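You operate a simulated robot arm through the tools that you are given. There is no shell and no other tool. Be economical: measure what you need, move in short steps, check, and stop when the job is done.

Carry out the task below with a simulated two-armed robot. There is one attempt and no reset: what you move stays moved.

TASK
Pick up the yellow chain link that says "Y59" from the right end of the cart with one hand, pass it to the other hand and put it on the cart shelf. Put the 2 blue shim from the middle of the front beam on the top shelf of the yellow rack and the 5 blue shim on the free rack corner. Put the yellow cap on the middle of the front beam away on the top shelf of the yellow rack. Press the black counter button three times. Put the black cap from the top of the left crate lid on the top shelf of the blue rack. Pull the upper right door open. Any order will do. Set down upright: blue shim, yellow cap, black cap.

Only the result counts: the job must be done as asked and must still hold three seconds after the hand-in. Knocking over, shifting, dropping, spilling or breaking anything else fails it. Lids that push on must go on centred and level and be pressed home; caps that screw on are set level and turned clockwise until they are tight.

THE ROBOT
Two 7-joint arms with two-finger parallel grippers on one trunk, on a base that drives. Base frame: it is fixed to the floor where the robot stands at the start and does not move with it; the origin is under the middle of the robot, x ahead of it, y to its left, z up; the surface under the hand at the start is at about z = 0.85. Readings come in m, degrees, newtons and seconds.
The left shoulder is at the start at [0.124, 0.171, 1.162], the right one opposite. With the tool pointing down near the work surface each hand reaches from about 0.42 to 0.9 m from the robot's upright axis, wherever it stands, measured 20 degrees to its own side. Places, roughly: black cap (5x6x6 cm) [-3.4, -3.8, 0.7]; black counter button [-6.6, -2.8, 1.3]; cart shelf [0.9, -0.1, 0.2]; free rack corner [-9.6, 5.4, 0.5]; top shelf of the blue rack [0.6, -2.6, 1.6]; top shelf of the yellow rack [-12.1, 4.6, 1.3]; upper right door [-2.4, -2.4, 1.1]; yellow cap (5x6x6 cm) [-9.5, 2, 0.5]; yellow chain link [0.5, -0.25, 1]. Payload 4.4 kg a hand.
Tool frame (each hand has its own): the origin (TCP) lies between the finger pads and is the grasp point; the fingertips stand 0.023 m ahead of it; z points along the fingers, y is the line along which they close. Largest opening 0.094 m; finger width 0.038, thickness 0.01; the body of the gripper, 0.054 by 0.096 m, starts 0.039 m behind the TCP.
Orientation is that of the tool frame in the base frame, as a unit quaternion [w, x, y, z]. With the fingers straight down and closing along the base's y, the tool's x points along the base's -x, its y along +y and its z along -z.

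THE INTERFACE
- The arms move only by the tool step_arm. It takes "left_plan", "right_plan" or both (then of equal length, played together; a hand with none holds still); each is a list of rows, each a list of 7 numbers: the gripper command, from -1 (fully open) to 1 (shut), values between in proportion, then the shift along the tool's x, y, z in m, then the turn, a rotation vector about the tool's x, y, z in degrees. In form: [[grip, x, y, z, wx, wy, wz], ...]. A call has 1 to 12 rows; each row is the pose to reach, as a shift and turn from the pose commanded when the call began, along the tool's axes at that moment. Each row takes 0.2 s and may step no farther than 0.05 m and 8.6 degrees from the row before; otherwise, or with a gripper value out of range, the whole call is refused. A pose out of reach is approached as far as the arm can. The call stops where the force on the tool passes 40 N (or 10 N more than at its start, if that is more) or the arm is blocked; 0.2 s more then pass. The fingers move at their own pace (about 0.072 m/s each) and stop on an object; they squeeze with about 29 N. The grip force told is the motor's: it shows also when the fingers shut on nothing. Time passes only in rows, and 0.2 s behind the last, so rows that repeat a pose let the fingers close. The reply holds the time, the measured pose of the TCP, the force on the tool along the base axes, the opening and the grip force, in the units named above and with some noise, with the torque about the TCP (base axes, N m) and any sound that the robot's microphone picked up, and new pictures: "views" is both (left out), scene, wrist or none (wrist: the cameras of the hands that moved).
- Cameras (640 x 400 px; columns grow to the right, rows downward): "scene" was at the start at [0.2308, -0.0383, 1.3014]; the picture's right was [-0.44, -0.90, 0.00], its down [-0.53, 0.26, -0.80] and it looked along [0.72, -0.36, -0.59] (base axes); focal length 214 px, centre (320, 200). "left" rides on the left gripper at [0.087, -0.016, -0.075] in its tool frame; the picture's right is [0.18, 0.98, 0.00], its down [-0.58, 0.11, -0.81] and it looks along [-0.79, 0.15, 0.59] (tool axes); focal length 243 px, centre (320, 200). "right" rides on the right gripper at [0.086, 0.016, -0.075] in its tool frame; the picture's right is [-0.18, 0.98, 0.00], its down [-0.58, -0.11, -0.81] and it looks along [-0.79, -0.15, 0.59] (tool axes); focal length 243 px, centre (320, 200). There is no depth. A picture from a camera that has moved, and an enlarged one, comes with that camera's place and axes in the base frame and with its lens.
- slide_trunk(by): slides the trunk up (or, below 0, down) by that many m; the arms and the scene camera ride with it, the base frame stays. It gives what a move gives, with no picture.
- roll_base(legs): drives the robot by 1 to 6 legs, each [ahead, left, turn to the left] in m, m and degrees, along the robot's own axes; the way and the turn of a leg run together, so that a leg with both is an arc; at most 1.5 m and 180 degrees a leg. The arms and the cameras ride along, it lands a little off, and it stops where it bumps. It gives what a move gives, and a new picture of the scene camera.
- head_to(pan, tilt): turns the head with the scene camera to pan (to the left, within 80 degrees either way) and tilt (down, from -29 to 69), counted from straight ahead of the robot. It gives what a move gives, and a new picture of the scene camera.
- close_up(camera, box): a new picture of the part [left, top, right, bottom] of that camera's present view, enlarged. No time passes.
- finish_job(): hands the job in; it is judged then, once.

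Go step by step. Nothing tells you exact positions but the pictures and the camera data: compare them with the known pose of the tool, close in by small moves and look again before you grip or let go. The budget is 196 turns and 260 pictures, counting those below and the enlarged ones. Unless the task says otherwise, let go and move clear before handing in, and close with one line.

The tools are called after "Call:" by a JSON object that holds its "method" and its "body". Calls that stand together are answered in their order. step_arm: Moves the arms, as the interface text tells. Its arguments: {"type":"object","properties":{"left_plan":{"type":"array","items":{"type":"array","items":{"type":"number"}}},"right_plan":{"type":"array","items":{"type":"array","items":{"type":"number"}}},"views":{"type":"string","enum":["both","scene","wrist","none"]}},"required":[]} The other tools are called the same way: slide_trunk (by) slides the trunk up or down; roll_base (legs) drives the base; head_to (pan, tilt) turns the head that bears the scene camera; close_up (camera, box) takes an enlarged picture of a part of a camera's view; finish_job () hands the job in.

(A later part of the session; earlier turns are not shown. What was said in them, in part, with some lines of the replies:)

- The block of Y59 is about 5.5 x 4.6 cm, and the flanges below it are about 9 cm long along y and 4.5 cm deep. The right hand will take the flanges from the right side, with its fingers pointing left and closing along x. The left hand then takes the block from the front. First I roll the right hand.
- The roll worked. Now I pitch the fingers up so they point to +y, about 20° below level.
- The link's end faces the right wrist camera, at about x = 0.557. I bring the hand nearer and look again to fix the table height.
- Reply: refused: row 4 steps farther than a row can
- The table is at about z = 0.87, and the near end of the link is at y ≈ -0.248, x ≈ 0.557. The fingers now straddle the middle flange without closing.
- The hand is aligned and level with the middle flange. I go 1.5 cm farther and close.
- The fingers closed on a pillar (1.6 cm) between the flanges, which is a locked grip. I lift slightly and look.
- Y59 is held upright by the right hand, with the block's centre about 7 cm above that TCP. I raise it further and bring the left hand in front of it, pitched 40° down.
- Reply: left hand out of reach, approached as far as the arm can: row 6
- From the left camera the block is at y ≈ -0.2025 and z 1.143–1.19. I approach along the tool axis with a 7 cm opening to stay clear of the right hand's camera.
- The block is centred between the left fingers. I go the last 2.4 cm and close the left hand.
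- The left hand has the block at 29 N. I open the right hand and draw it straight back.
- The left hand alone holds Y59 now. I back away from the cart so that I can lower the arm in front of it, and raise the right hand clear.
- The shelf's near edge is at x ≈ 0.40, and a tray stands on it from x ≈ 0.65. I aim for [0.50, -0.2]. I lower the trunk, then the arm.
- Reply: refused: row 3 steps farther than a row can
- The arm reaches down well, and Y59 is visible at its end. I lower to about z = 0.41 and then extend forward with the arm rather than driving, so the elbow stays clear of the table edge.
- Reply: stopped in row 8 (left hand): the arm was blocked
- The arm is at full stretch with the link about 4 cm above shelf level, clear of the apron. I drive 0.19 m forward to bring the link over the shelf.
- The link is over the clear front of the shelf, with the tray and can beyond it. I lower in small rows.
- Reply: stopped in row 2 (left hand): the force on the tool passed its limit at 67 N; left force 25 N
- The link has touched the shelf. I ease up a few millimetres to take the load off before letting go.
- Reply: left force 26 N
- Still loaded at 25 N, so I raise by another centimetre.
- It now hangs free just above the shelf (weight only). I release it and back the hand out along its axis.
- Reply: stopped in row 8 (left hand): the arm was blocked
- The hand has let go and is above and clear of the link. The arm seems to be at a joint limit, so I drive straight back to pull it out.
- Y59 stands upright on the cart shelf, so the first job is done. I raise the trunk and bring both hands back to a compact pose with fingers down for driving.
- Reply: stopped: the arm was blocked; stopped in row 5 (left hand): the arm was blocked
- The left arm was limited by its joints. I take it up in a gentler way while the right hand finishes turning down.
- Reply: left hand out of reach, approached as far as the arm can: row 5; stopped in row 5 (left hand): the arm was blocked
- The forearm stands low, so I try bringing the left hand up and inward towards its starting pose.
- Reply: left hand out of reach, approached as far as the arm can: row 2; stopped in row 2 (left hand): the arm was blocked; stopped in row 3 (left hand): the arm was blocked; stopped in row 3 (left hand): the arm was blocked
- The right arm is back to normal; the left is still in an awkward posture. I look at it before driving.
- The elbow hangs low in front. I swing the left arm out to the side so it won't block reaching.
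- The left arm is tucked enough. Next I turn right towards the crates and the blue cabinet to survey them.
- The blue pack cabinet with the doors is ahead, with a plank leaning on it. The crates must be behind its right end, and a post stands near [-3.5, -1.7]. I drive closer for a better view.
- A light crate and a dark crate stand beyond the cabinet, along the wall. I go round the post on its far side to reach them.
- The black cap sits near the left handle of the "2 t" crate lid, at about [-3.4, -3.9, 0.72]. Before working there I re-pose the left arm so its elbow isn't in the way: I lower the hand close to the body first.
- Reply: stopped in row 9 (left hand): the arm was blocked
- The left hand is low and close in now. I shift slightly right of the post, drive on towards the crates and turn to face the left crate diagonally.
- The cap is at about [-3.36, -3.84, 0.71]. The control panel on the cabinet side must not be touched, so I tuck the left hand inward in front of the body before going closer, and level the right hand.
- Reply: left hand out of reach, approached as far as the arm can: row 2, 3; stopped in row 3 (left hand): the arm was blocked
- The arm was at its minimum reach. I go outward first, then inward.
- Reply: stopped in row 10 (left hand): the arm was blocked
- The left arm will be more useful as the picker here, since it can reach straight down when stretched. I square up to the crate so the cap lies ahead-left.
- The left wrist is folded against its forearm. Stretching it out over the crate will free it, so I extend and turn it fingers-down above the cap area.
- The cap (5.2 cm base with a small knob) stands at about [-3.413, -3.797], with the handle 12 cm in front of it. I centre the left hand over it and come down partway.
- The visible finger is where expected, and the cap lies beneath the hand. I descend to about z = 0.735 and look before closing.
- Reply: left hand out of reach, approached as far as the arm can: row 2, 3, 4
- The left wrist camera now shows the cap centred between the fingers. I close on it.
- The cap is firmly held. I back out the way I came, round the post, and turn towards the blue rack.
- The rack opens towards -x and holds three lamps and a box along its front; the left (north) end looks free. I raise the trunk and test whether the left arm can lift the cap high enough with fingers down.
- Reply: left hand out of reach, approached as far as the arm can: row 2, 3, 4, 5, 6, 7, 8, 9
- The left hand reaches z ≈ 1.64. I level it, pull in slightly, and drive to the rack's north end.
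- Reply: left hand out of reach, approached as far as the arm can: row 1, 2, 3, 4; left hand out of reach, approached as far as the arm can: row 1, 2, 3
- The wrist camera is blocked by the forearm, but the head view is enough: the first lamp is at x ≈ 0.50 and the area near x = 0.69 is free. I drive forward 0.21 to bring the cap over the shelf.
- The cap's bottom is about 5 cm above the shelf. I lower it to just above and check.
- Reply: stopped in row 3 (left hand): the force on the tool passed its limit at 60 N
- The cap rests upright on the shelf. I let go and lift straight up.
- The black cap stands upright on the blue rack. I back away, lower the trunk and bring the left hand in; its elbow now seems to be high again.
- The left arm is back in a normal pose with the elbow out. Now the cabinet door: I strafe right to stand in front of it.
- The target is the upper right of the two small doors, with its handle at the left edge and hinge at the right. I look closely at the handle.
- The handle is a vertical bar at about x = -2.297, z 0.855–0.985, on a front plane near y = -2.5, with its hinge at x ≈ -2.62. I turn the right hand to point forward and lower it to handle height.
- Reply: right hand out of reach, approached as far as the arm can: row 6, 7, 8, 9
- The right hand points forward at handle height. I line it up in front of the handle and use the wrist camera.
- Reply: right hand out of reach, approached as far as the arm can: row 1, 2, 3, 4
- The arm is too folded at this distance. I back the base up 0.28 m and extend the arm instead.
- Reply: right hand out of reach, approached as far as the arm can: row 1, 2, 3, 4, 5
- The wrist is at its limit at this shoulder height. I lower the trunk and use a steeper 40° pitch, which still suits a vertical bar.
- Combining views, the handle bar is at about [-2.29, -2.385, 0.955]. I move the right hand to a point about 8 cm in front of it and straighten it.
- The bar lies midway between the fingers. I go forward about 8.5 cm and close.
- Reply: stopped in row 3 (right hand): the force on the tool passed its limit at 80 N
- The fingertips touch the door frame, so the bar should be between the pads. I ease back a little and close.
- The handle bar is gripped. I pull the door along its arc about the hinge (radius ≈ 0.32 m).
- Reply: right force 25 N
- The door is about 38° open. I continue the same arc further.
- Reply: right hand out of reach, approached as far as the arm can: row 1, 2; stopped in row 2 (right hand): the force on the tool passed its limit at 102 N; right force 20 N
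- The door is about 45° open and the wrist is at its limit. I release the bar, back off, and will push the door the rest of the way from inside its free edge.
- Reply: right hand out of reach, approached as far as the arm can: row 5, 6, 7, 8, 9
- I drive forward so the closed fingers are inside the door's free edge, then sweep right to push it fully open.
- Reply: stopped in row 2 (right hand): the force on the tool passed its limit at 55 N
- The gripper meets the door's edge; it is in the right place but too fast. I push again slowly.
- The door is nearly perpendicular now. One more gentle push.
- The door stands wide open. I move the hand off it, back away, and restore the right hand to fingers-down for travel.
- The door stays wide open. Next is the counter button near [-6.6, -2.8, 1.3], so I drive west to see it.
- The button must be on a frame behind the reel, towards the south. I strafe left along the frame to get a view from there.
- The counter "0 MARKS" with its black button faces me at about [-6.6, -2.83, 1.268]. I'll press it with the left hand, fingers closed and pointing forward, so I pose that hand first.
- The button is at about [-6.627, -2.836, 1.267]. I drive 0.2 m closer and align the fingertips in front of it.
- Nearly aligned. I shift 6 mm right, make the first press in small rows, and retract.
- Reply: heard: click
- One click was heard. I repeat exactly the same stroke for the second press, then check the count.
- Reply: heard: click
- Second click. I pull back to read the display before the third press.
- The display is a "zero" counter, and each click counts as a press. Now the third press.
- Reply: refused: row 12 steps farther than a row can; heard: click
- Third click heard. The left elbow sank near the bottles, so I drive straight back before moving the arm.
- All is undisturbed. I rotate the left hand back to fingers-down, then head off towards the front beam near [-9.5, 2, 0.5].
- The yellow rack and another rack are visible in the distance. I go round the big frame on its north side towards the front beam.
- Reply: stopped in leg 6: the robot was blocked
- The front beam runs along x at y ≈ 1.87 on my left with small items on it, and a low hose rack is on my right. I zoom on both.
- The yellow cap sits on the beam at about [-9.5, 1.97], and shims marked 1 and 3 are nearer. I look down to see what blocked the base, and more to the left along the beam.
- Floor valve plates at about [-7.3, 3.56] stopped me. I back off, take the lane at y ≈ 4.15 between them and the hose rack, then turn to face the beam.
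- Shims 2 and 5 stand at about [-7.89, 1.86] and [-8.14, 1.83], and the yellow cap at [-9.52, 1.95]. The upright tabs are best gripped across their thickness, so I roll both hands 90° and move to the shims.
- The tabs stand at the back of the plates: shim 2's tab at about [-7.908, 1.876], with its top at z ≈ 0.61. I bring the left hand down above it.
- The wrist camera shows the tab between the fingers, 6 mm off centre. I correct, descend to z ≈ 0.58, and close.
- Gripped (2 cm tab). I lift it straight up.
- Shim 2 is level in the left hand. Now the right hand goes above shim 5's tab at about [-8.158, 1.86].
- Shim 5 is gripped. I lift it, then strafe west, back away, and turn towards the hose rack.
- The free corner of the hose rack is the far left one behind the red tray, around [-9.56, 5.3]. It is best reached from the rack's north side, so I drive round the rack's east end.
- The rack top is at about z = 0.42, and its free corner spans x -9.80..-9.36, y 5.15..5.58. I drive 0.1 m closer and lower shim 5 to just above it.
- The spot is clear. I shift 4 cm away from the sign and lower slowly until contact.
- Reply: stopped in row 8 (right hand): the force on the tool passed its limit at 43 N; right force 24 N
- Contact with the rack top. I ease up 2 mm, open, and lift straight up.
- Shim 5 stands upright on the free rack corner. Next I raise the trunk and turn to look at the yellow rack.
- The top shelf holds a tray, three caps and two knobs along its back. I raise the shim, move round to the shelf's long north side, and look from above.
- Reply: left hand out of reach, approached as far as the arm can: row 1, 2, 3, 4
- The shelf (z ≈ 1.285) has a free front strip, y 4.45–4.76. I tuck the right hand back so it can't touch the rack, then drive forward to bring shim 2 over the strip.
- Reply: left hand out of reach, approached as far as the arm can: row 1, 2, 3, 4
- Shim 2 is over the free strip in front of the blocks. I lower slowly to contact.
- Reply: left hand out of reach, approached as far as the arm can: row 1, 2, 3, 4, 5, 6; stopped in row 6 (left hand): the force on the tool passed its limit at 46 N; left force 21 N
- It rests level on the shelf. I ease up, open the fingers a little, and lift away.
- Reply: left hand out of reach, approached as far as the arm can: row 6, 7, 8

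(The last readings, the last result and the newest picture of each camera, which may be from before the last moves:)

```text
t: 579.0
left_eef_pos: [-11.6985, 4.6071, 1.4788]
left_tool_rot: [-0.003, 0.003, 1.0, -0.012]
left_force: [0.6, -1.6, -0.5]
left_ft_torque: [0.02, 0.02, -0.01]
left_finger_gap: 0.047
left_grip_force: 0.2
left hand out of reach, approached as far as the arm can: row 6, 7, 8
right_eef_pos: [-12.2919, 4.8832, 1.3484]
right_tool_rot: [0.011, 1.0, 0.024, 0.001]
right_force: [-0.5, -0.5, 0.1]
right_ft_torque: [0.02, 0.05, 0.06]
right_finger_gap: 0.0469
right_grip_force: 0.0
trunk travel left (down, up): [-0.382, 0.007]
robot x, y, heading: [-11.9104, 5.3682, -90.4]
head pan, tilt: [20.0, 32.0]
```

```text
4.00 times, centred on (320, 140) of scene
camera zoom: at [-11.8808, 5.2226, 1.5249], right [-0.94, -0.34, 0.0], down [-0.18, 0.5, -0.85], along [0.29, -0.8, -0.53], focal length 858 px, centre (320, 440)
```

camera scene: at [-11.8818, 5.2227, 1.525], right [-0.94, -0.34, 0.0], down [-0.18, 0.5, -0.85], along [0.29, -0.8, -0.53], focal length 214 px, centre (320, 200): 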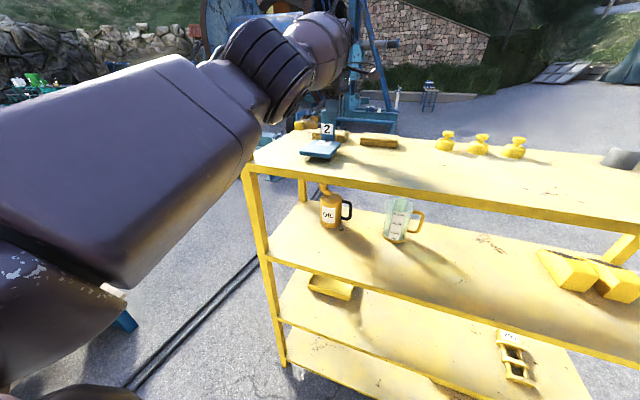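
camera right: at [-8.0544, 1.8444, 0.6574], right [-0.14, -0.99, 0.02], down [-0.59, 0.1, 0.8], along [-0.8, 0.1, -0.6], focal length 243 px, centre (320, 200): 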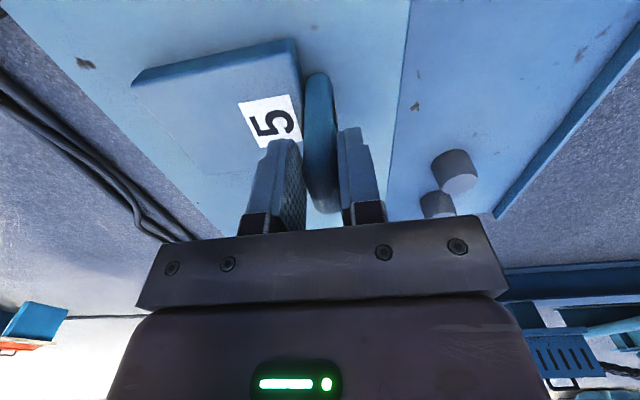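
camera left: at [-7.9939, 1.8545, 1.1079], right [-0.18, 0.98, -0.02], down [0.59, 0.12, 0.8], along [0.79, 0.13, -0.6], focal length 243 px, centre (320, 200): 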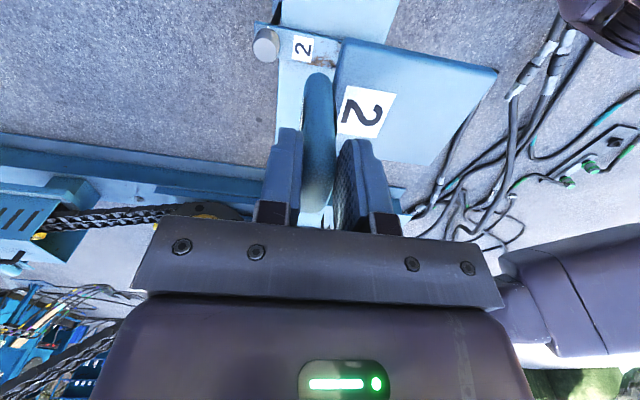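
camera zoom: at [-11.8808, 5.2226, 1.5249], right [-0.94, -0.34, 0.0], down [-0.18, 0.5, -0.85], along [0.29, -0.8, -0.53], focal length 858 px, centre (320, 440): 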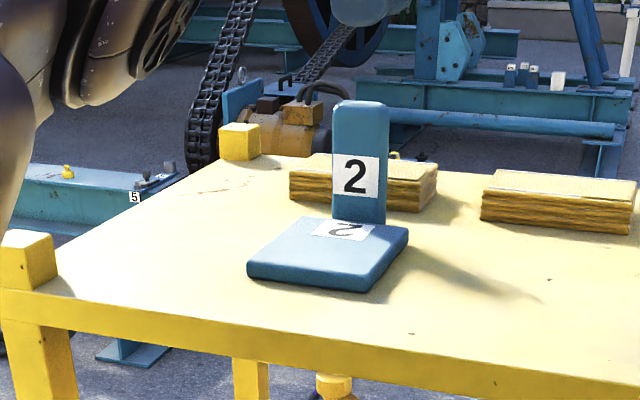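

Shim 2 stands upright on the yellow rack. For the yellow cap I drive round the rack's open west side back to the beam.

Call:
{"method": "roll_base", "body": {"legs": [[-0.4, 0, 0], [0, -1.48, 0], [1.5, 0, 0], [1.45, 0, 0], [0, 1.4, 0], [0, 1.4, 0]]}}

Call:
{"method": "slide_trunk", "body": {"by": -0.375}}

```text
t: 587.3
left_eef_pos: [-12.266, 5.0219, 1.4806]
left_tool_rot: [-0.009, -0.008, 1.0, -0.014]
left_force: [-0.1, 0.3, 0.2]
left_ft_torque: [0.0, 0.01, 0.0]
left_finger_gap: 0.0471
left_grip_force: 0.1
right_eef_pos: [-12.8631, 5.285, 1.3543]
right_tool_rot: [0.012, 0.999, 0.037, -0.003]
right_force: [-0.1, -0.3, 0.1]
right_ft_torque: [0.02, 0.03, -0.03]
right_finger_gap: 0.0468
right_grip_force: 0.0
trunk travel left (down, up): [-0.382, 0.007]
robot x, y, heading: [-12.5094, 5.7712, -89.3]
head pan, tilt: [20.0, 32.0]
stopped in leg 2: the robot was blocked; the commanded pose is now the measured one
camera scene: at [-12.4593, 5.6341, 1.5257], right [-0.94, -0.35, 0.01], down [-0.2, 0.49, -0.85], along [0.29, -0.8, -0.53], focal length 214 px, centre (320, 200)
```

scene: 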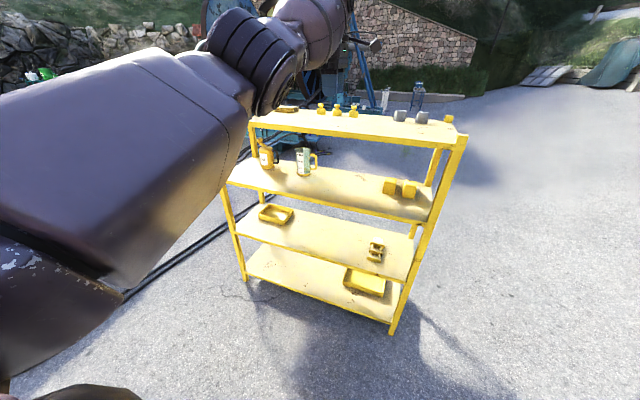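

```text
t: 590.9
left_eef_pos: [-12.2881, 4.9879, 0.5243]
left_tool_rot: [-0.003, -0.007, 0.915, 0.402]
left_force: [0.2, -0.1, 0.1]
left_ft_torque: [-0.03, 0.01, 0.01]
left_finger_gap: 0.047
left_grip_force: 0.0
right_eef_pos: [-12.8829, 5.2829, 0.9712]
right_tool_rot: [0.009, 0.999, 0.035, 0.004]
right_force: [-0.4, -0.2, -0.7]
right_ft_torque: [-0.02, 0.03, 0.0]
right_finger_gap: 0.0469
right_grip_force: 0.0
trunk travel left (down, up): [-0.007, 0.382]
robot x, y, heading: [-12.5128, 5.7712, -89.2]
head pan, tilt: [20.0, 32.0]
```

Something to the right stopped me at x ≈ -12.5. I look right and down before going on.

Call:
{"method": "head_to", "body": {"pan": -75, "tilt": 40}}

Call:
{"method": "head_to", "body": {"pan": 0, "tilt": 40}}

```text
t: 592.6
left_eef_pos: [-12.2883, 4.9881, 0.5226]
left_tool_rot: [-0.003, -0.007, 0.915, 0.403]
left_force: [-0.4, -0.2, 0.0]
left_ft_torque: [0.03, -0.02, 0.01]
left_finger_gap: 0.0467
left_grip_force: 0.0
right_eef_pos: [-12.8837, 5.2808, 0.9716]
right_tool_rot: [0.009, 0.999, 0.034, 0.004]
right_force: [-0.1, -0.4, 0.5]
right_ft_torque: [-0.05, 0.01, 0.03]
right_finger_gap: 0.0467
right_grip_force: 0.1
trunk travel left (down, up): [-0.007, 0.382]
robot x, y, heading: [-12.5143, 5.7678, -89.7]
head pan, tilt: [-75.0, 40.0]
camera scene: at [-12.5914, 5.4439, 1.0918], right [-0.27, 0.96, 0.0], down [0.62, 0.17, -0.77], along [-0.74, -0.21, -0.64], focal length 214 px, centre (320, 200)
```

scene: 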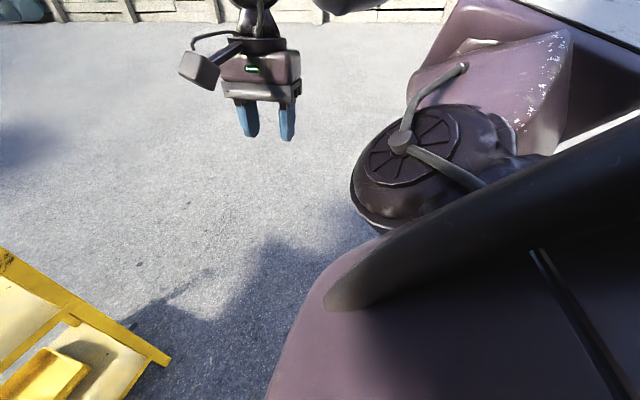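

```text
t: 594.1
left_eef_pos: [-12.2868, 4.9874, 0.5224]
left_tool_rot: [-0.004, -0.007, 0.915, 0.403]
left_force: [-0.7, -0.3, -0.1]
left_ft_torque: [0.02, 0.04, 0.0]
left_finger_gap: 0.047
left_grip_force: 0.0
right_eef_pos: [-12.8827, 5.2806, 0.9705]
right_tool_rot: [0.009, 0.999, 0.035, 0.004]
right_force: [-1.0, 0.7, -0.4]
right_ft_torque: [0.03, -0.01, 0.0]
right_finger_gap: 0.0468
right_grip_force: 0.0
trunk travel left (down, up): [-0.007, 0.382]
robot x, y, heading: [-12.5144, 5.7693, -89.4]
head pan, tilt: [0.0, 40.0]
camera scene: at [-12.5088, 5.3818, 1.0918], right [-1.0, -0.01, 0.0], down [-0.01, 0.64, -0.77], along [0.01, -0.77, -0.64], focal length 214 px, centre (320, 200)
```

scene: 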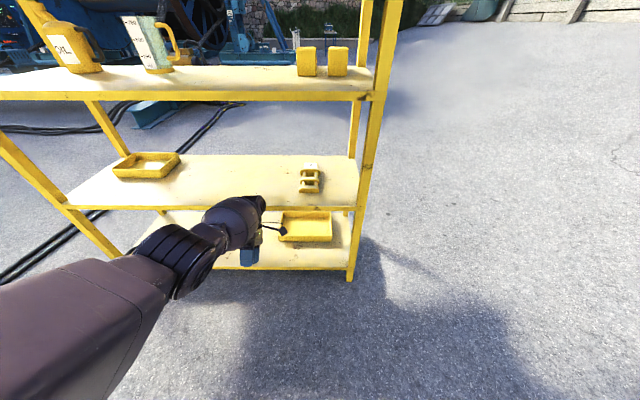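

Nothing is visible there, so it looks like the edge of the allowed area. I lift the left arm clear first, then take the known route round the hose rack's east end.

Call:
{"method": "step_arm", "body": {"left_plan": [[-1, 0, 0.033, -0.03, 4.7, 0, 0], [-1, 0, 0.066, -0.061, 9.5, 0, 0], [-1, 0, 0.1, -0.091, 14.2, 0, 0], [-1, 0, 0.133, -0.122, 19, 0, 0], [-1, 0, 0.166, -0.152, 23.7, 0, 0], [-1, 0, 0.199, -0.182, 28.5, 0, 0], [-1, 0, 0.232, -0.213, 33.2, 0, 0], [-1, 0, 0.266, -0.243, 38, 0, 0], [-1, 0, 0.299, -0.274, 42.7, 0, 0], [-1, 0, 0.332, -0.304, 47.5, 0, 0]], "views": "none"}}

Call:
{"method": "roll_base", "body": {"legs": [[-0.42, 0, 0], [0, 1.5, 0], [0, 1.5, 0], [0, 1.5, 0], [0, 0.27, 0]]}}

```text
t: 596.3
left_eef_pos: [-12.2849, 4.9862, 0.9752]
left_tool_rot: [0.0, -0.008, 1.0, -0.001]
left_force: [-0.9, 0.1, 0.2]
left_ft_torque: [-0.01, -0.01, 0.02]
left_finger_gap: 0.0943
left_grip_force: 0.0
right_eef_pos: [-12.8825, 5.2817, 0.9713]
right_tool_rot: [0.008, 0.999, 0.035, 0.004]
right_force: [0.2, 0.3, -0.7]
right_ft_torque: [-0.01, 0.0, 0.01]
right_finger_gap: 0.0467
right_grip_force: 0.1
trunk travel left (down, up): [-0.007, 0.382]
robot x, y, heading: [-12.51, 5.765, -89.3]
head pan, tilt: [0.0, 40.0]
```

```text
t: 640.2
left_eef_pos: [-7.5156, 5.4949, 0.9732]
left_tool_rot: [-0.001, -0.011, 1.0, 0.0]
left_force: [0.9, -0.1, -0.5]
left_ft_torque: [-0.04, 0.0, -0.04]
left_finger_gap: 0.0939
left_grip_force: 0.2
right_eef_pos: [-8.1143, 5.7839, 0.971]
right_tool_rot: [0.008, 0.999, 0.04, 0.003]
right_force: [-0.1, -0.6, 0.5]
right_ft_torque: [0.01, 0.03, 0.0]
right_finger_gap: 0.0473
right_grip_force: 0.0
trunk travel left (down, up): [-0.007, 0.382]
robot x, y, heading: [-7.7454, 6.2768, -89.1]
head pan, tilt: [0.0, 40.0]
camera scene: at [-7.7414, 5.8882, 1.0918], right [-1.0, -0.02, 0.0], down [-0.01, 0.64, -0.77], along [0.01, -0.77, -0.64], focal length 214 px, centre (320, 200)
```

scene: 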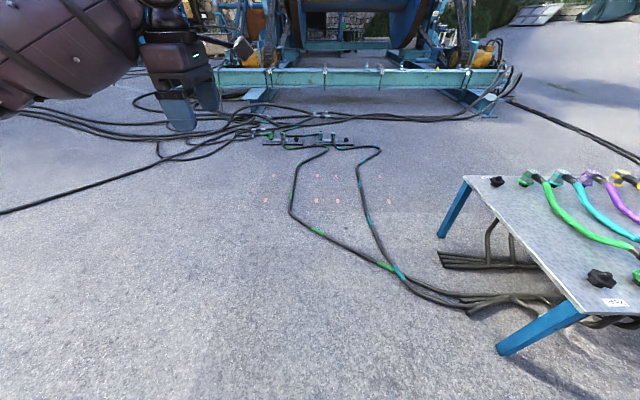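

Call:
{"method": "roll_base", "body": {"legs": [[1.05, 0, 0], [1.05, 0, 0], [0, -1.55, -0.9], [1.45, 0, 0]]}}

Call:
{"method": "close_up", "body": {"camera": "scene", "box": [260, 150, 460, 275]}}

```text
refused: -1.55 is not a number from -1.5 to 1.5
```

```text
3.20 times, centred on (360, 212) of scene
camera zoom: at [-7.7414, 5.8882, 1.0918], right [-1.0, -0.02, 0.0], down [-0.01, 0.64, -0.77], along [0.01, -0.77, -0.64], focal length 686 px, centre (192, 160)
```

zoom: 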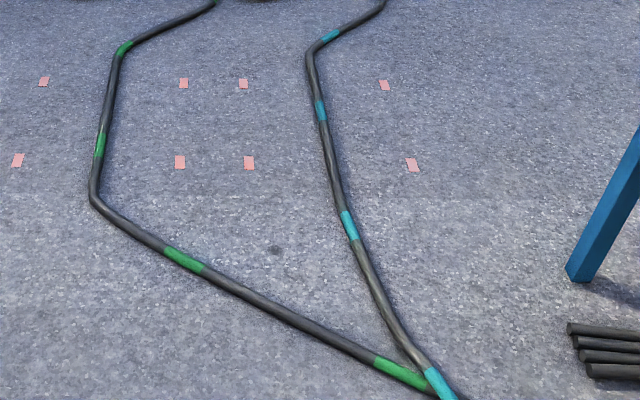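

Call:
{"method": "roll_base", "body": {"legs": [[1.05, 0, 0], [1.05, 0, 0], [0, -1.49, -0.9], [1.45, 0, 0]]}}

Call:
{"method": "head_to", "body": {"pan": 0, "tilt": 45}}

```text
t: 670.4
left_eef_pos: [-8.9678, 1.9145, 0.9733]
left_tool_rot: [0.0, -0.01, 1.0, -0.001]
left_force: [-0.1, 0.6, 1.0]
left_ft_torque: [0.05, 0.01, 0.0]
left_finger_gap: 0.0938
left_grip_force: 0.0
right_eef_pos: [-9.5666, 2.2066, 0.9705]
right_tool_rot: [0.008, 0.999, 0.037, 0.004]
right_force: [0.4, 0.0, -0.9]
right_ft_torque: [0.0, 0.0, -0.03]
right_finger_gap: 0.047
right_grip_force: 0.0
trunk travel left (down, up): [-0.007, 0.382]
robot x, y, heading: [-9.2023, 2.6964, -89.1]
head pan, tilt: [0.0, 40.0]
camera scene: at [-9.1926, 2.3087, 1.0917], right [-1.0, -0.02, 0.0], down [-0.01, 0.64, -0.77], along [0.01, -0.77, -0.64], focal length 214 px, centre (320, 200)
```

scene: 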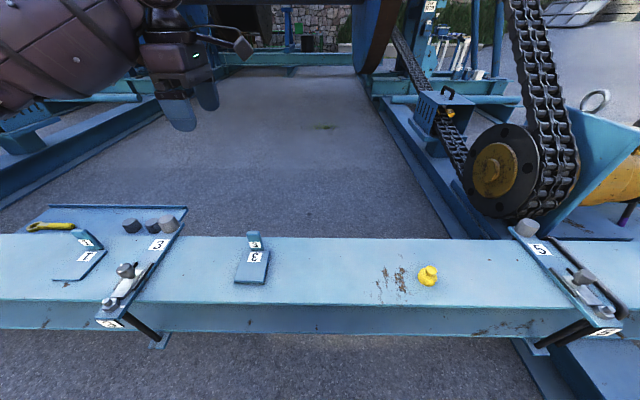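

```text
t: 671.0
left_eef_pos: [-8.9678, 1.9149, 0.9734]
left_tool_rot: [0.0, -0.01, 1.0, 0.0]
left_force: [-0.5, 0.4, -0.3]
left_ft_torque: [0.0, -0.01, 0.01]
left_finger_gap: 0.0937
left_grip_force: 0.0
right_eef_pos: [-9.5663, 2.2062, 0.9713]
right_tool_rot: [0.008, 0.999, 0.038, 0.004]
right_force: [0.5, 0.2, -0.5]
right_ft_torque: [-0.01, 0.01, -0.01]
right_finger_gap: 0.0471
right_grip_force: 0.1
trunk travel left (down, up): [-0.007, 0.382]
robot x, y, heading: [-9.1959, 2.6978, -89.1]
head pan, tilt: [0.0, 45.0]
camera scene: at [-9.1927, 2.3126, 1.0846], right [-1.0, -0.02, 0.0], down [-0.01, 0.71, -0.71], along [0.01, -0.71, -0.71], focal length 214 px, centre (320, 200)
```

scene: 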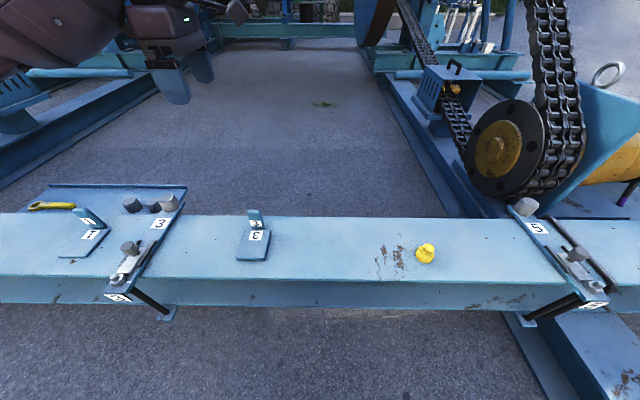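

The yellow cap is at about [-9.512, 1.963] on the beam. I bring the right hand above it.

Call:
{"method": "step_arm", "body": {"right_plan": [[-1, 0.004, 0.025, 0.034, 0, 0, 0], [-1, 0.007, 0.05, 0.068, 0, 0, 0], [-1, 0.011, 0.075, 0.102, 0, 0, 0], [-1, 0.014, 0.1, 0.136, 0, 0, 0], [-1, 0.018, 0.124, 0.17, 0, 0, 0], [-1, 0.022, 0.149, 0.204, 0, 0, 0], [-1, 0.025, 0.174, 0.238, 0, 0, 0], [-1, 0.029, 0.198, 0.272, 0, 0, 0], [-1, 0.033, 0.223, 0.306, 0, 0, 0], [-1, 0.036, 0.247, 0.34, 0, 0, 0]], "views": "both"}}

```text
t: 673.2
left_eef_pos: [-8.9682, 1.914, 0.9728]
left_tool_rot: [-0.001, -0.009, 1.0, 0.0]
left_force: [-0.6, -0.1, 0.1]
left_ft_torque: [0.01, -0.03, 0.04]
left_finger_gap: 0.0941
left_grip_force: 0.1
right_eef_pos: [-9.5074, 1.9564, 0.6349]
right_tool_rot: [0.008, 0.999, 0.037, 0.004]
right_force: [-0.6, 0.1, -0.5]
right_ft_torque: [-0.01, -0.01, -0.03]
right_finger_gap: 0.0942
right_grip_force: 0.0
trunk travel left (down, up): [-0.007, 0.382]
robot x, y, heading: [-9.1984, 2.7018, -89.1]
head pan, tilt: [0.0, 45.0]
camera scene: at [-9.1926, 2.312, 1.0842], right [-1.0, -0.01, 0.0], down [-0.01, 0.71, -0.71], along [0.01, -0.71, -0.71], focal length 214 px, centre (320, 200)
camera right: at [-9.4219, 1.9476, 0.7108], right [-0.11, -0.99, 0.01], down [-0.59, 0.08, 0.8], along [-0.8, 0.08, -0.6], focal length 243 px, centre (320, 200)
```

scene: 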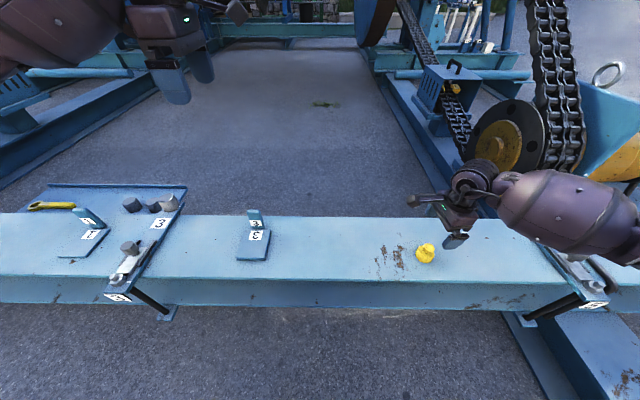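
right: 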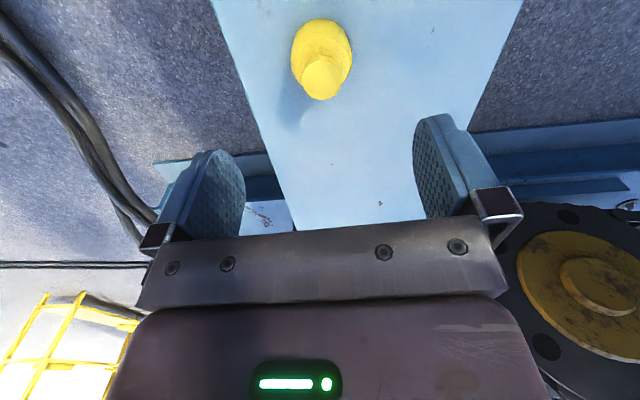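

Well centred. I descend to z ≈ 0.525 and close.

Call:
{"method": "step_arm", "body": {"right_plan": [[-1, 0.004, 0.003, 0.04, 0, 0, 0], [-1, 0.004, 0.003, 0.08, 0, 0, 0], [-1, 0.004, 0.003, 0.1, 0, 0, 0], [-1, 0.004, 0.003, 0.109, 0, 0, 0], [0, 0.004, 0.003, 0.109, 0, 0, 0], [1, 0.004, 0.003, 0.109, 0, 0, 0], [1, 0.004, 0.003, 0.109, 0, 0, 0], [1, 0.004, 0.003, 0.109, 0, 0, 0]], "views": "wrist"}}

```text
t: 675.0
left_eef_pos: [-8.9673, 1.9152, 0.9726]
left_tool_rot: [0.0, -0.01, 1.0, 0.0]
left_force: [-1.0, -0.5, 0.1]
left_ft_torque: [0.02, -0.02, -0.01]
left_finger_gap: 0.0938
left_grip_force: 0.1
right_eef_pos: [-9.5059, 1.9514, 0.5258]
right_tool_rot: [0.009, 0.999, 0.037, 0.003]
right_force: [0.3, -0.1, -0.2]
right_ft_torque: [-0.01, 0.01, 0.01]
right_finger_gap: 0.0456
right_grip_force: 28.7
trunk travel left (down, up): [-0.007, 0.382]
robot x, y, heading: [-9.195, 2.696, -89.2]
head pan, tilt: [0.0, 45.0]
camera right: at [-9.4183, 1.9433, 0.6024], right [-0.11, -0.99, 0.02], down [-0.6, 0.08, 0.8], along [-0.8, 0.08, -0.6], focal length 243 px, centre (320, 200)
```

right: 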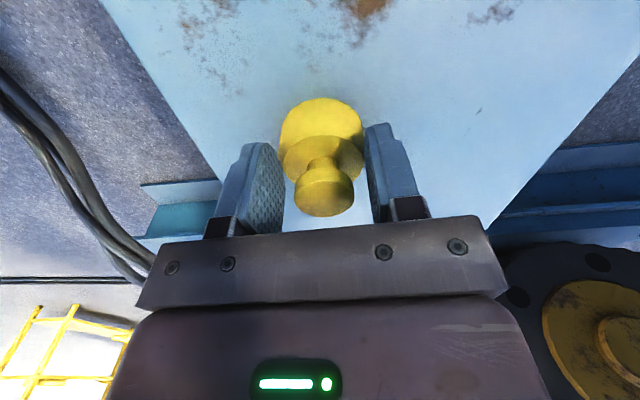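

The yellow cap is held. The rack's south side can be reached directly from here, so I lift, back off, turn round and approach that side.

Call:
{"method": "step_arm", "body": {"right_plan": [[1, 0, 0, -0.02, 0, 0, 0], [1, 0, 0, -0.06, 0, 0, 0], [1, 0, 0, -0.1, 0, 0, 0], [1, 0, 0, -0.14, 0, 0, 0], [1, 0, 0, -0.18, 0, 0, 0], [1, 0, 0, -0.22, 0, 0, 0], [1, 0, 0, -0.26, 0, 0, 0], [1, 0, 0, -0.3, 0, 0, 0], [1, 0, 0, -0.34, 0, 0, 0], [1, 0, 0, -0.38, 0, 0, 0], [1, 0, 0, -0.42, 0, 0, 0], [1, 0, 0, -0.46, 0, 0, 0]], "views": "wrist"}}

Call:
{"method": "roll_base", "body": {"legs": [[-0.6, 0, 0], [0, 0, -90], [0, 0, -90]]}}

Call:
{"method": "slide_trunk", "body": {"by": 0.375}}

Call:
{"method": "head_to", "body": {"pan": 20, "tilt": 25}}

```text
t: 677.6
left_eef_pos: [-8.9681, 1.9156, 0.9758]
left_tool_rot: [0.0, -0.01, 1.0, 0.0]
left_force: [-0.1, -0.1, -0.3]
left_ft_torque: [-0.02, 0.02, 0.01]
left_finger_gap: 0.0942
left_grip_force: 0.0
right_eef_pos: [-9.5095, 1.9617, 0.9884]
right_tool_rot: [0.009, 0.999, 0.037, 0.004]
right_force: [0.0, 0.5, -0.5]
right_ft_torque: [0.03, 0.02, -0.02]
right_finger_gap: 0.0454
right_grip_force: 29.6
trunk travel left (down, up): [-0.007, 0.382]
robot x, y, heading: [-9.1957, 2.6978, -89.0]
head pan, tilt: [0.0, 45.0]
camera right: at [-9.4232, 1.9544, 1.0645], right [-0.11, -0.99, 0.02], down [-0.59, 0.08, 0.8], along [-0.8, 0.08, -0.6], focal length 243 px, centre (320, 200)
```

right: 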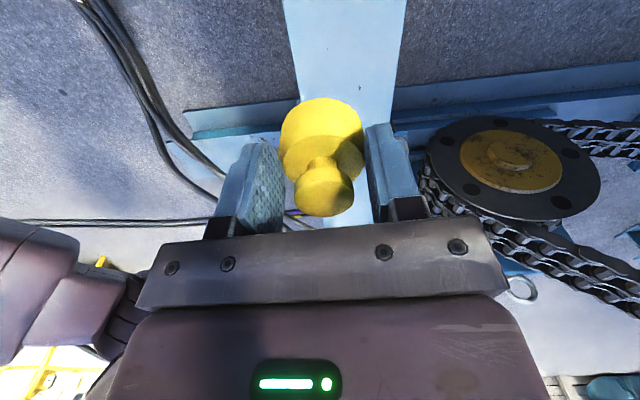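

```text
t: 688.7
left_eef_pos: [-9.4294, 4.0774, 0.9737]
left_tool_rot: [0.0, 1.0, 0.004, 0.0]
left_force: [0.3, -0.2, -0.3]
left_ft_torque: [-0.01, 0.01, -0.03]
left_finger_gap: 0.0943
left_grip_force: 0.1
right_eef_pos: [-8.8881, 4.0237, 0.9873]
right_tool_rot: [-0.004, -0.032, 0.999, 0.009]
right_force: [-0.3, -0.6, -0.9]
right_ft_torque: [-0.01, 0.03, -0.03]
right_finger_gap: 0.0457
right_grip_force: 28.8
trunk travel left (down, up): [-0.007, 0.382]
robot x, y, heading: [-9.2103, 3.2952, 90.1]
head pan, tilt: [0.0, 45.0]
camera scene: at [-9.209, 3.6774, 1.0845], right [1.0, 0.0, 0.0], down [0.0, -0.71, -0.71], along [0.0, 0.71, -0.71], focal length 214 px, centre (320, 200)
```

scene: 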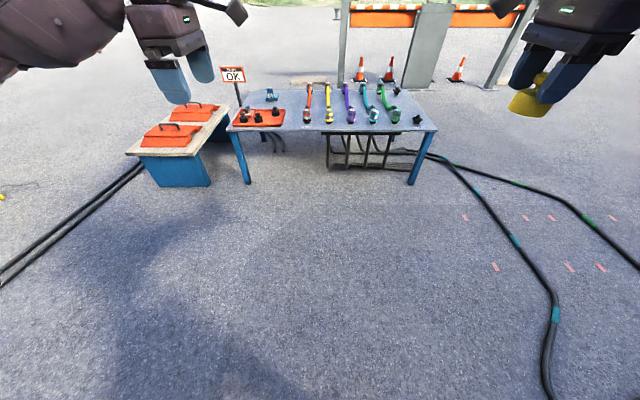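

```text
t: 692.3
left_eef_pos: [-9.4298, 4.0769, 1.3482]
left_tool_rot: [0.0, 1.0, 0.004, 0.001]
left_force: [0.2, 0.2, 0.2]
left_ft_torque: [0.0, -0.03, 0.01]
left_finger_gap: 0.094
left_grip_force: 0.1
right_eef_pos: [-8.8886, 4.0239, 1.3612]
right_tool_rot: [-0.003, -0.032, 0.999, 0.009]
right_force: [0.5, -0.4, -0.4]
right_ft_torque: [0.0, -0.04, 0.03]
right_finger_gap: 0.0456
right_grip_force: 28.8
trunk travel left (down, up): [-0.382, 0.007]
robot x, y, heading: [-9.2095, 3.2909, 90.3]
head pan, tilt: [0.0, 45.0]
```

```text
t: 693.1
left_eef_pos: [-9.4296, 4.0773, 1.3486]
left_tool_rot: [0.0, 1.0, 0.005, 0.001]
left_force: [0.2, 0.1, 0.0]
left_ft_torque: [0.02, -0.01, 0.0]
left_finger_gap: 0.094
left_grip_force: 0.0
right_eef_pos: [-8.8883, 4.023, 1.3621]
right_tool_rot: [-0.004, -0.033, 0.999, 0.008]
right_force: [0.0, -0.1, -0.5]
right_ft_torque: [-0.03, -0.02, 0.01]
right_finger_gap: 0.0455
right_grip_force: 29.2
trunk travel left (down, up): [-0.382, 0.007]
robot x, y, heading: [-9.209, 3.2931, 90.4]
head pan, tilt: [20.0, 25.0]
camera scene: at [-9.2394, 3.4367, 1.5362], right [0.94, 0.35, 0.0], down [0.15, -0.4, -0.91], along [-0.31, 0.85, -0.42], focal length 214 px, centre (320, 200)
```

scene: 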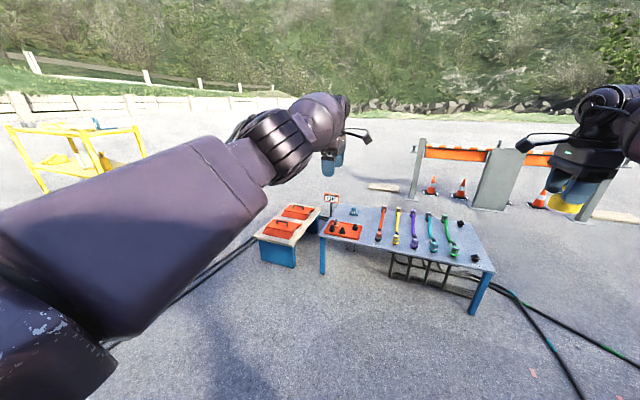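

The cap is held well, and shim 5 still stands on its corner. I retract the left hand, raise the right, and strafe west to the rack's south side.

Call:
{"method": "step_arm", "body": {"left_plan": [[-1, -0.01, 0.042, -0.02, 0, 0, 0], [-1, -0.02, 0.083, -0.04, 0, 0, 0], [-1, -0.03, 0.125, -0.06, 0, 0, 0], [-1, -0.04, 0.167, -0.08, 0, 0, 0], [-1, -0.05, 0.208, -0.1, 0, 0, 0], [-1, -0.05, 0.25, -0.12, 0, 0, 0]], "right_plan": [[1, 0, 0, -0.018, 0, 0, 0], [1, 0, 0, -0.036, 0, 0, 0], [1, 0, 0, -0.054, 0, 0, 0], [1, 0, 0, -0.072, 0, 0, 0], [1, 0, 0, -0.09, 0, 0, 0], [1, 0, 0, -0.1, 0, 0, 0]], "views": "none"}}

Call:
{"method": "roll_base", "body": {"legs": [[0, 1.5, 0], [0, 1.5, 0]]}}

Call:
{"method": "head_to", "body": {"pan": 0, "tilt": 30}}

```text
t: 694.5
left_eef_pos: [-9.4938, 4.015, 1.5377]
left_tool_rot: [0.0, 1.0, 0.005, 0.0]
left_force: [0.6, -0.7, -0.2]
left_ft_torque: [0.01, -0.02, -0.03]
left_finger_gap: 0.0941
left_grip_force: 0.1
left hand out of reach, approached as far as the arm can: row 1, 2, 3, 4, 5, 6
right_eef_pos: [-8.8871, 4.0204, 1.463]
right_tool_rot: [-0.004, -0.032, 0.999, 0.009]
right_force: [-0.1, -1.1, -0.5]
right_ft_torque: [0.02, 0.0, 0.01]
right_finger_gap: 0.0454
right_grip_force: 29.1
trunk travel left (down, up): [-0.382, 0.007]
robot x, y, heading: [-9.2087, 3.2956, 90.3]
head pan, tilt: [20.0, 25.0]
```

```text
t: 720.7
left_eef_pos: [-12.4648, 4.0491, 1.5359]
left_tool_rot: [0.0, 1.0, -0.011, 0.001]
left_force: [0.3, 0.4, 0.0]
left_ft_torque: [-0.01, 0.0, -0.01]
left_finger_gap: 0.0944
left_grip_force: 0.1
right_eef_pos: [-11.8568, 4.0326, 1.4624]
right_tool_rot: [-0.004, -0.015, 1.0, 0.008]
right_force: [0.9, 0.3, -0.6]
right_ft_torque: [0.06, -0.01, 0.01]
right_finger_gap: 0.0457
right_grip_force: 28.5
trunk travel left (down, up): [-0.382, 0.007]
robot x, y, heading: [-12.2014, 3.3204, 88.5]
head pan, tilt: [20.0, 25.0]
camera scene: at [-12.2306, 3.4595, 1.5363], right [0.95, 0.31, 0.0], down [0.13, -0.4, -0.91], along [-0.28, 0.86, -0.42], focal length 214 px, centre (320, 200)
```

scene: 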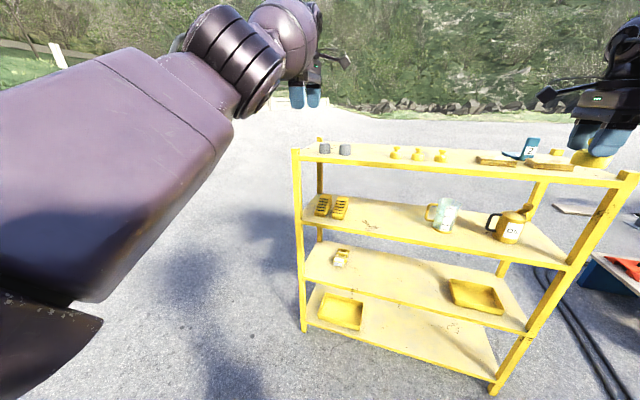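

```text
t: 721.5
left_eef_pos: [-12.4635, 4.0488, 1.5365]
left_tool_rot: [0.0, 1.0, -0.013, 0.0]
left_force: [0.7, 0.0, 0.7]
left_ft_torque: [-0.01, 0.01, 0.02]
left_finger_gap: 0.0942
left_grip_force: 0.0
right_eef_pos: [-11.8571, 4.0333, 1.4622]
right_tool_rot: [-0.003, -0.014, 1.0, 0.009]
right_force: [0.2, 1.0, -0.3]
right_ft_torque: [0.0, 0.0, 0.03]
right_finger_gap: 0.0457
right_grip_force: 28.8
trunk travel left (down, up): [-0.382, 0.007]
robot x, y, heading: [-12.2053, 3.3139, 88.5]
head pan, tilt: [0.0, 30.0]
camera scene: at [-12.1991, 3.4625, 1.5283], right [1.0, -0.03, 0.0], down [-0.01, -0.5, -0.87], along [0.03, 0.87, -0.5], focal length 214 px, centre (320, 200)
```

scene: 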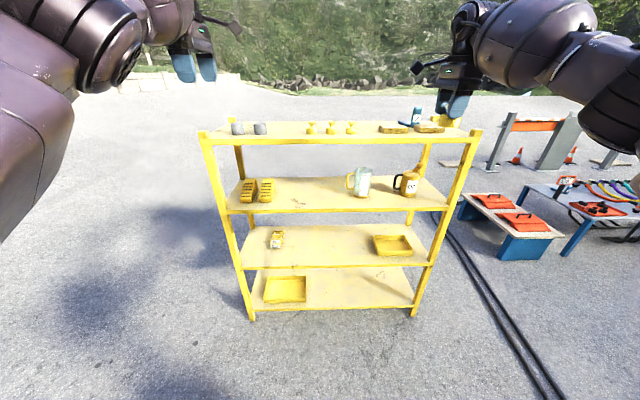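

From the south the items stand along the near edge, and the middle strip behind them is free. I drive 0.45 m forward and move the cap over about [-11.97, 4.57].

Call:
{"method": "roll_base", "body": {"legs": [[0.45, 0, 1.5]]}}

Call:
{"method": "step_arm", "body": {"right_plan": [[1, 0.035, 0.03, 0, 0, 0, 0], [1, 0.07, 0.06, 0, 0, 0, 0], [1, 0.105, 0.085, 0.01, 0, 0, 0], [1, 0.105, 0.085, 0.04, 0, 0, 0]], "views": "both"}}

```text
t: 724.2
left_eef_pos: [-12.4742, 4.4897, 1.5369]
left_tool_rot: [0.0, 1.0, 0.0, 0.0]
left_force: [-0.9, 0.4, 0.0]
left_ft_torque: [0.01, 0.03, 0.01]
left_finger_gap: 0.0939
left_grip_force: 0.1
right_eef_pos: [-11.8679, 4.4892, 1.4612]
right_tool_rot: [-0.005, -0.029, 1.0, 0.009]
right_force: [0.1, -0.1, -1.2]
right_ft_torque: [-0.02, 0.01, 0.01]
right_finger_gap: 0.0459
right_grip_force: 28.7
trunk travel left (down, up): [-0.382, 0.007]
robot x, y, heading: [-12.1969, 3.764, 89.6]
head pan, tilt: [0.0, 30.0]
camera scene: at [-12.195, 3.9094, 1.5283], right [1.0, 0.0, 0.0], down [0.0, -0.5, -0.87], along [0.0, 0.87, -0.5], focal length 214 px, centre (320, 200)
```

scene: 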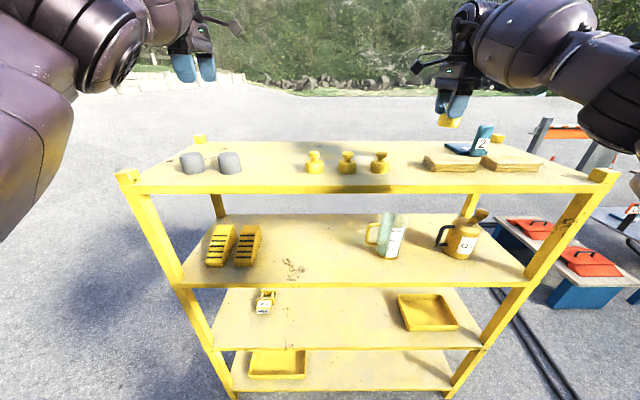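

```text
t: 725.2
left_eef_pos: [-12.4774, 4.4881, 1.5362]
left_tool_rot: [0.001, 1.0, 0.001, 0.001]
left_force: [0.0, -0.5, 0.1]
left_ft_torque: [0.02, -0.02, -0.01]
left_finger_gap: 0.094
left_grip_force: 0.1
right_eef_pos: [-11.9772, 4.5295, 1.4368]
right_tool_rot: [-0.004, -0.028, 1.0, 0.009]
right_force: [0.2, -0.6, 0.0]
right_ft_torque: [0.03, -0.02, 0.01]
right_finger_gap: 0.0456
right_grip_force: 29.4
right hand out of reach, approached as far as the arm can: row 2, 3, 4
trunk travel left (down, up): [-0.382, 0.007]
robot x, y, heading: [-12.1946, 3.7612, 89.7]
head pan, tilt: [0.0, 30.0]
camera scene: at [-12.1968, 3.9094, 1.5283], right [1.0, 0.0, 0.0], down [0.0, -0.5, -0.87], along [0.0, 0.87, -0.5], focal length 214 px, centre (320, 200)
camera right: at [-12.064, 4.539, 1.5127], right [0.13, 0.99, 0.02], down [0.59, -0.09, 0.8], along [0.8, -0.09, -0.6], focal length 243 px, centre (320, 200)
```

scene: 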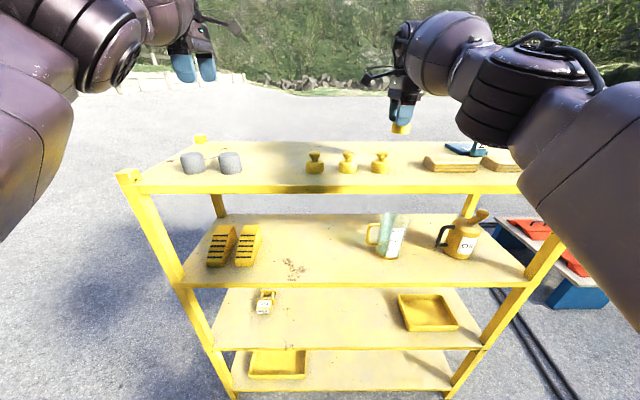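
right: 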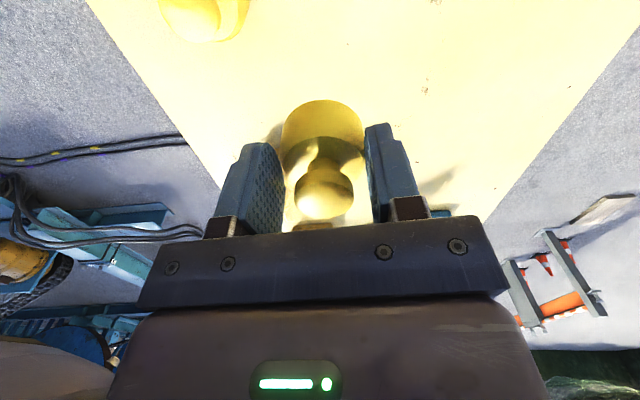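

The cap is over free shelf between items. I lower it, slowly at the end, until it touches.

Call:
{"method": "step_arm", "body": {"right_plan": [[1, 0, 0, 0.03, 0, 0, 0], [1, 0, 0, 0.055, 0, 0, 0], [1, 0, 0, 0.068, 0, 0, 0], [1, 0, 0, 0.076, 0, 0, 0], [1, 0, 0, 0.084, 0, 0, 0], [1, 0, 0, 0.092, 0, 0, 0], [1, 0, 0, 0.1, 0, 0, 0], [1, 0, 0, 0.108, 0, 0, 0]], "views": "both"}}

```text
t: 726.9
left_eef_pos: [-12.4744, 4.4879, 1.5369]
left_tool_rot: [0.0, 1.0, 0.0, 0.0]
left_force: [0.4, 0.1, 0.6]
left_ft_torque: [-0.01, 0.0, 0.04]
left_finger_gap: 0.0942
left_grip_force: 0.1
right_eef_pos: [-11.9758, 4.5302, 1.3451]
right_tool_rot: [-0.006, -0.027, 0.999, 0.017]
right_force: [-0.7, -2.1, 8.0]
right_ft_torque: [-0.25, -0.1, -0.09]
right_finger_gap: 0.0454
right_grip_force: 29.5
trunk travel left (down, up): [-0.382, 0.007]
robot x, y, heading: [-12.1943, 3.7616, 89.6]
head pan, tilt: [0.0, 30.0]
stopped in row 8 (right hand): the force on the tool passed its limit at 48 N (the readings are from after the stop); the commanded pose is now the measured one
camera scene: at [-12.195, 3.909, 1.5283], right [1.0, 0.0, 0.0], down [0.0, -0.5, -0.87], along [0.0, 0.87, -0.5], focal length 214 px, centre (320, 200)
camera right: at [-12.062, 4.5392, 1.4223], right [0.13, 0.99, 0.03], down [0.6, -0.1, 0.8], along [0.79, -0.09, -0.6], focal length 243 px, centre (320, 200)
```

scene: 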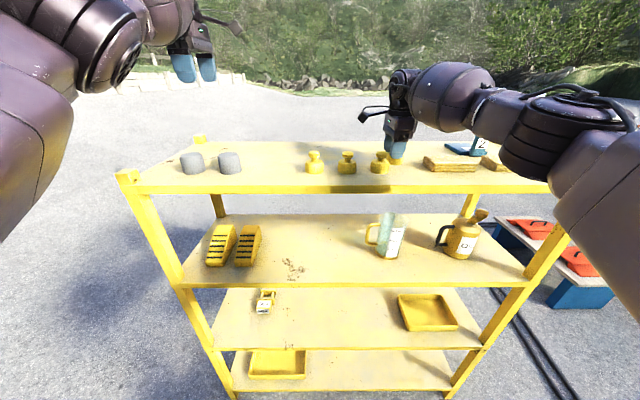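
right: 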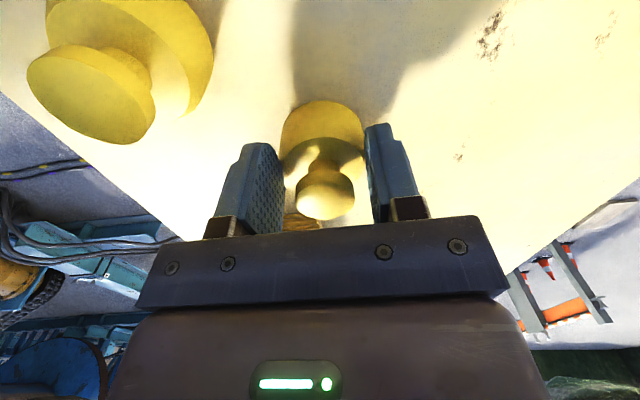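

The cap is standing on the shelf. I ease the load, open the fingers partly, and rise straight up.

Call:
{"method": "step_arm", "body": {"right_plan": [[1, 0, 0, -0.002, 1.2, 0, 0], [0.1, 0, 0, -0.002, 1.2, 0, 0], [-0.35, 0, 0, -0.002, 1.2, 0, 0], [-0.35, 0, 0, -0.002, 1.2, 0, 0], [-0.35, 0, 0, -0.002, 1.2, 0, 0], [-0.35, 0, 0, -0.02, 1.2, 0, 0], [-0.35, 0, 0, -0.05, 1.2, 0, 0], [-0.35, 0, 0, -0.09, 1.2, 0, 0], [-0.35, 0, 0, -0.13, 1.2, 0, 0]], "views": "both"}}

```text
t: 728.9
left_eef_pos: [-12.476, 4.4869, 1.5372]
left_tool_rot: [-0.001, 1.0, 0.0, 0.0]
left_force: [-0.1, -0.7, 0.2]
left_ft_torque: [0.02, -0.02, -0.02]
left_finger_gap: 0.0943
left_grip_force: 0.0
right_eef_pos: [-11.9746, 4.5146, 1.4746]
right_tool_rot: [-0.005, -0.027, 1.0, 0.005]
right_force: [0.1, -0.4, -0.2]
right_ft_torque: [-0.01, -0.01, 0.0]
right_finger_gap: 0.0636
right_grip_force: 0.0
right hand out of reach, approached as far as the arm can: row 9
trunk travel left (down, up): [-0.382, 0.007]
robot x, y, heading: [-12.1943, 3.7603, 90.0]
head pan, tilt: [0.0, 30.0]
camera scene: at [-12.1956, 3.908, 1.5285], right [1.0, 0.0, 0.0], down [0.0, -0.5, -0.87], along [0.0, 0.87, -0.5], focal length 214 px, centre (320, 200)
camera right: at [-12.0605, 4.5256, 1.5509], right [0.13, 0.99, 0.01], down [0.59, -0.09, 0.8], along [0.79, -0.1, -0.6], focal length 243 px, centre (320, 200)
```

scene: 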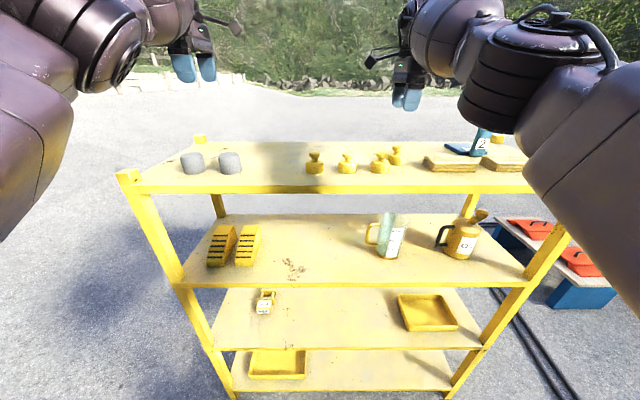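
right: 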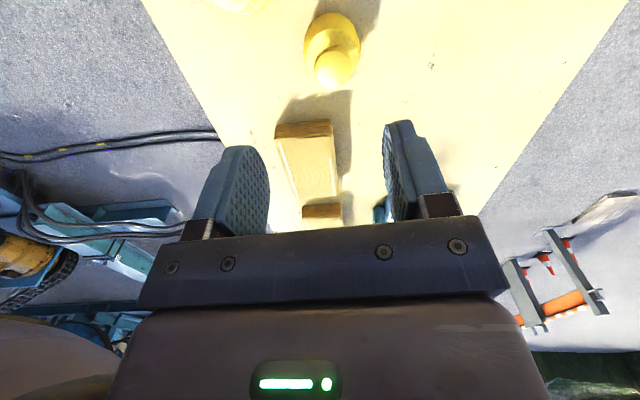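

All four caps stand upright on the shelf, including the new one, and shim 2 is still there. I back away and take a last look.

Call:
{"method": "roll_base", "body": {"legs": [[-0.5, 0, 0]]}}

Call:
{"method": "close_up", "body": {"camera": "scene", "box": [190, 90, 510, 190]}}

```text
t: 731.9
left_eef_pos: [-12.4708, 3.9908, 1.5364]
left_tool_rot: [0.0, 1.0, -0.007, -0.001]
left_force: [-0.2, -0.1, 0.0]
left_ft_torque: [0.0, 0.0, 0.01]
left_finger_gap: 0.094
left_grip_force: 0.1
right_eef_pos: [-11.9674, 4.0109, 1.4736]
right_tool_rot: [-0.005, -0.02, 1.0, 0.005]
right_force: [-0.1, 0.3, -0.6]
right_ft_torque: [-0.06, 0.02, -0.01]
right_finger_gap: 0.0634
right_grip_force: 0.1
trunk travel left (down, up): [-0.382, 0.007]
robot x, y, heading: [-12.1984, 3.2568, 89.0]
head pan, tilt: [0.0, 30.0]
camera scene: at [-12.1988, 3.4073, 1.5283], right [1.0, -0.02, 0.0], down [-0.01, -0.5, -0.87], along [0.02, 0.87, -0.5], focal length 214 px, centre (320, 200)
```

scene: 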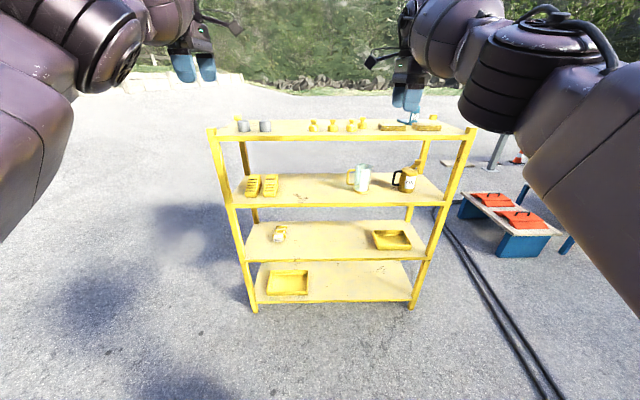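

```text
2.00 times, centred on (350, 140) of scene
camera zoom: at [-12.1988, 3.4073, 1.5283], right [1.0, -0.02, 0.0], down [-0.01, -0.5, -0.87], along [0.02, 0.87, -0.5], focal length 429 px, centre (260, 320)
```

zoom: 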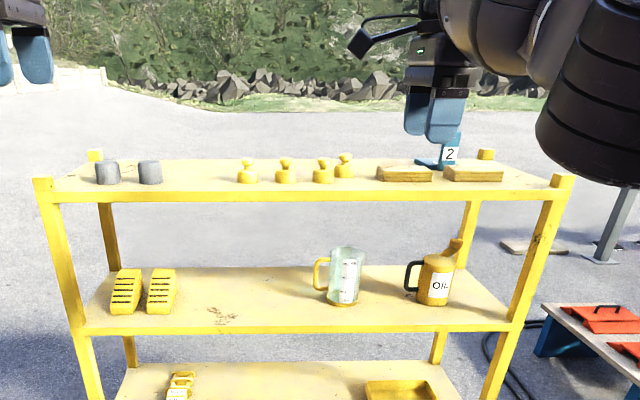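

Everything on the yellow rack stands upright and the hands are clear, so all the jobs are done. I hand in.

Call:
{"method": "finish_job", "body": {}}

```text
The job is handed in.
```

I've handed the job in with every part of the task carried out; the result of the judging isn't shown to me. Y59 is on the cart shelf and the black cap is upright on the blue rack. The upper right door is wide open, and the counter button clicked three times. Shim 5 is upright on the free rack corner, and shim 2 and the yellow cap are upright on the yellow rack. I only re-checked the yellow rack at the very end. The base also bumped twice on the way: once at the floor valve plates near the hose rack, and once at something I could not see beside the yellow rack. Nothing visible had moved.
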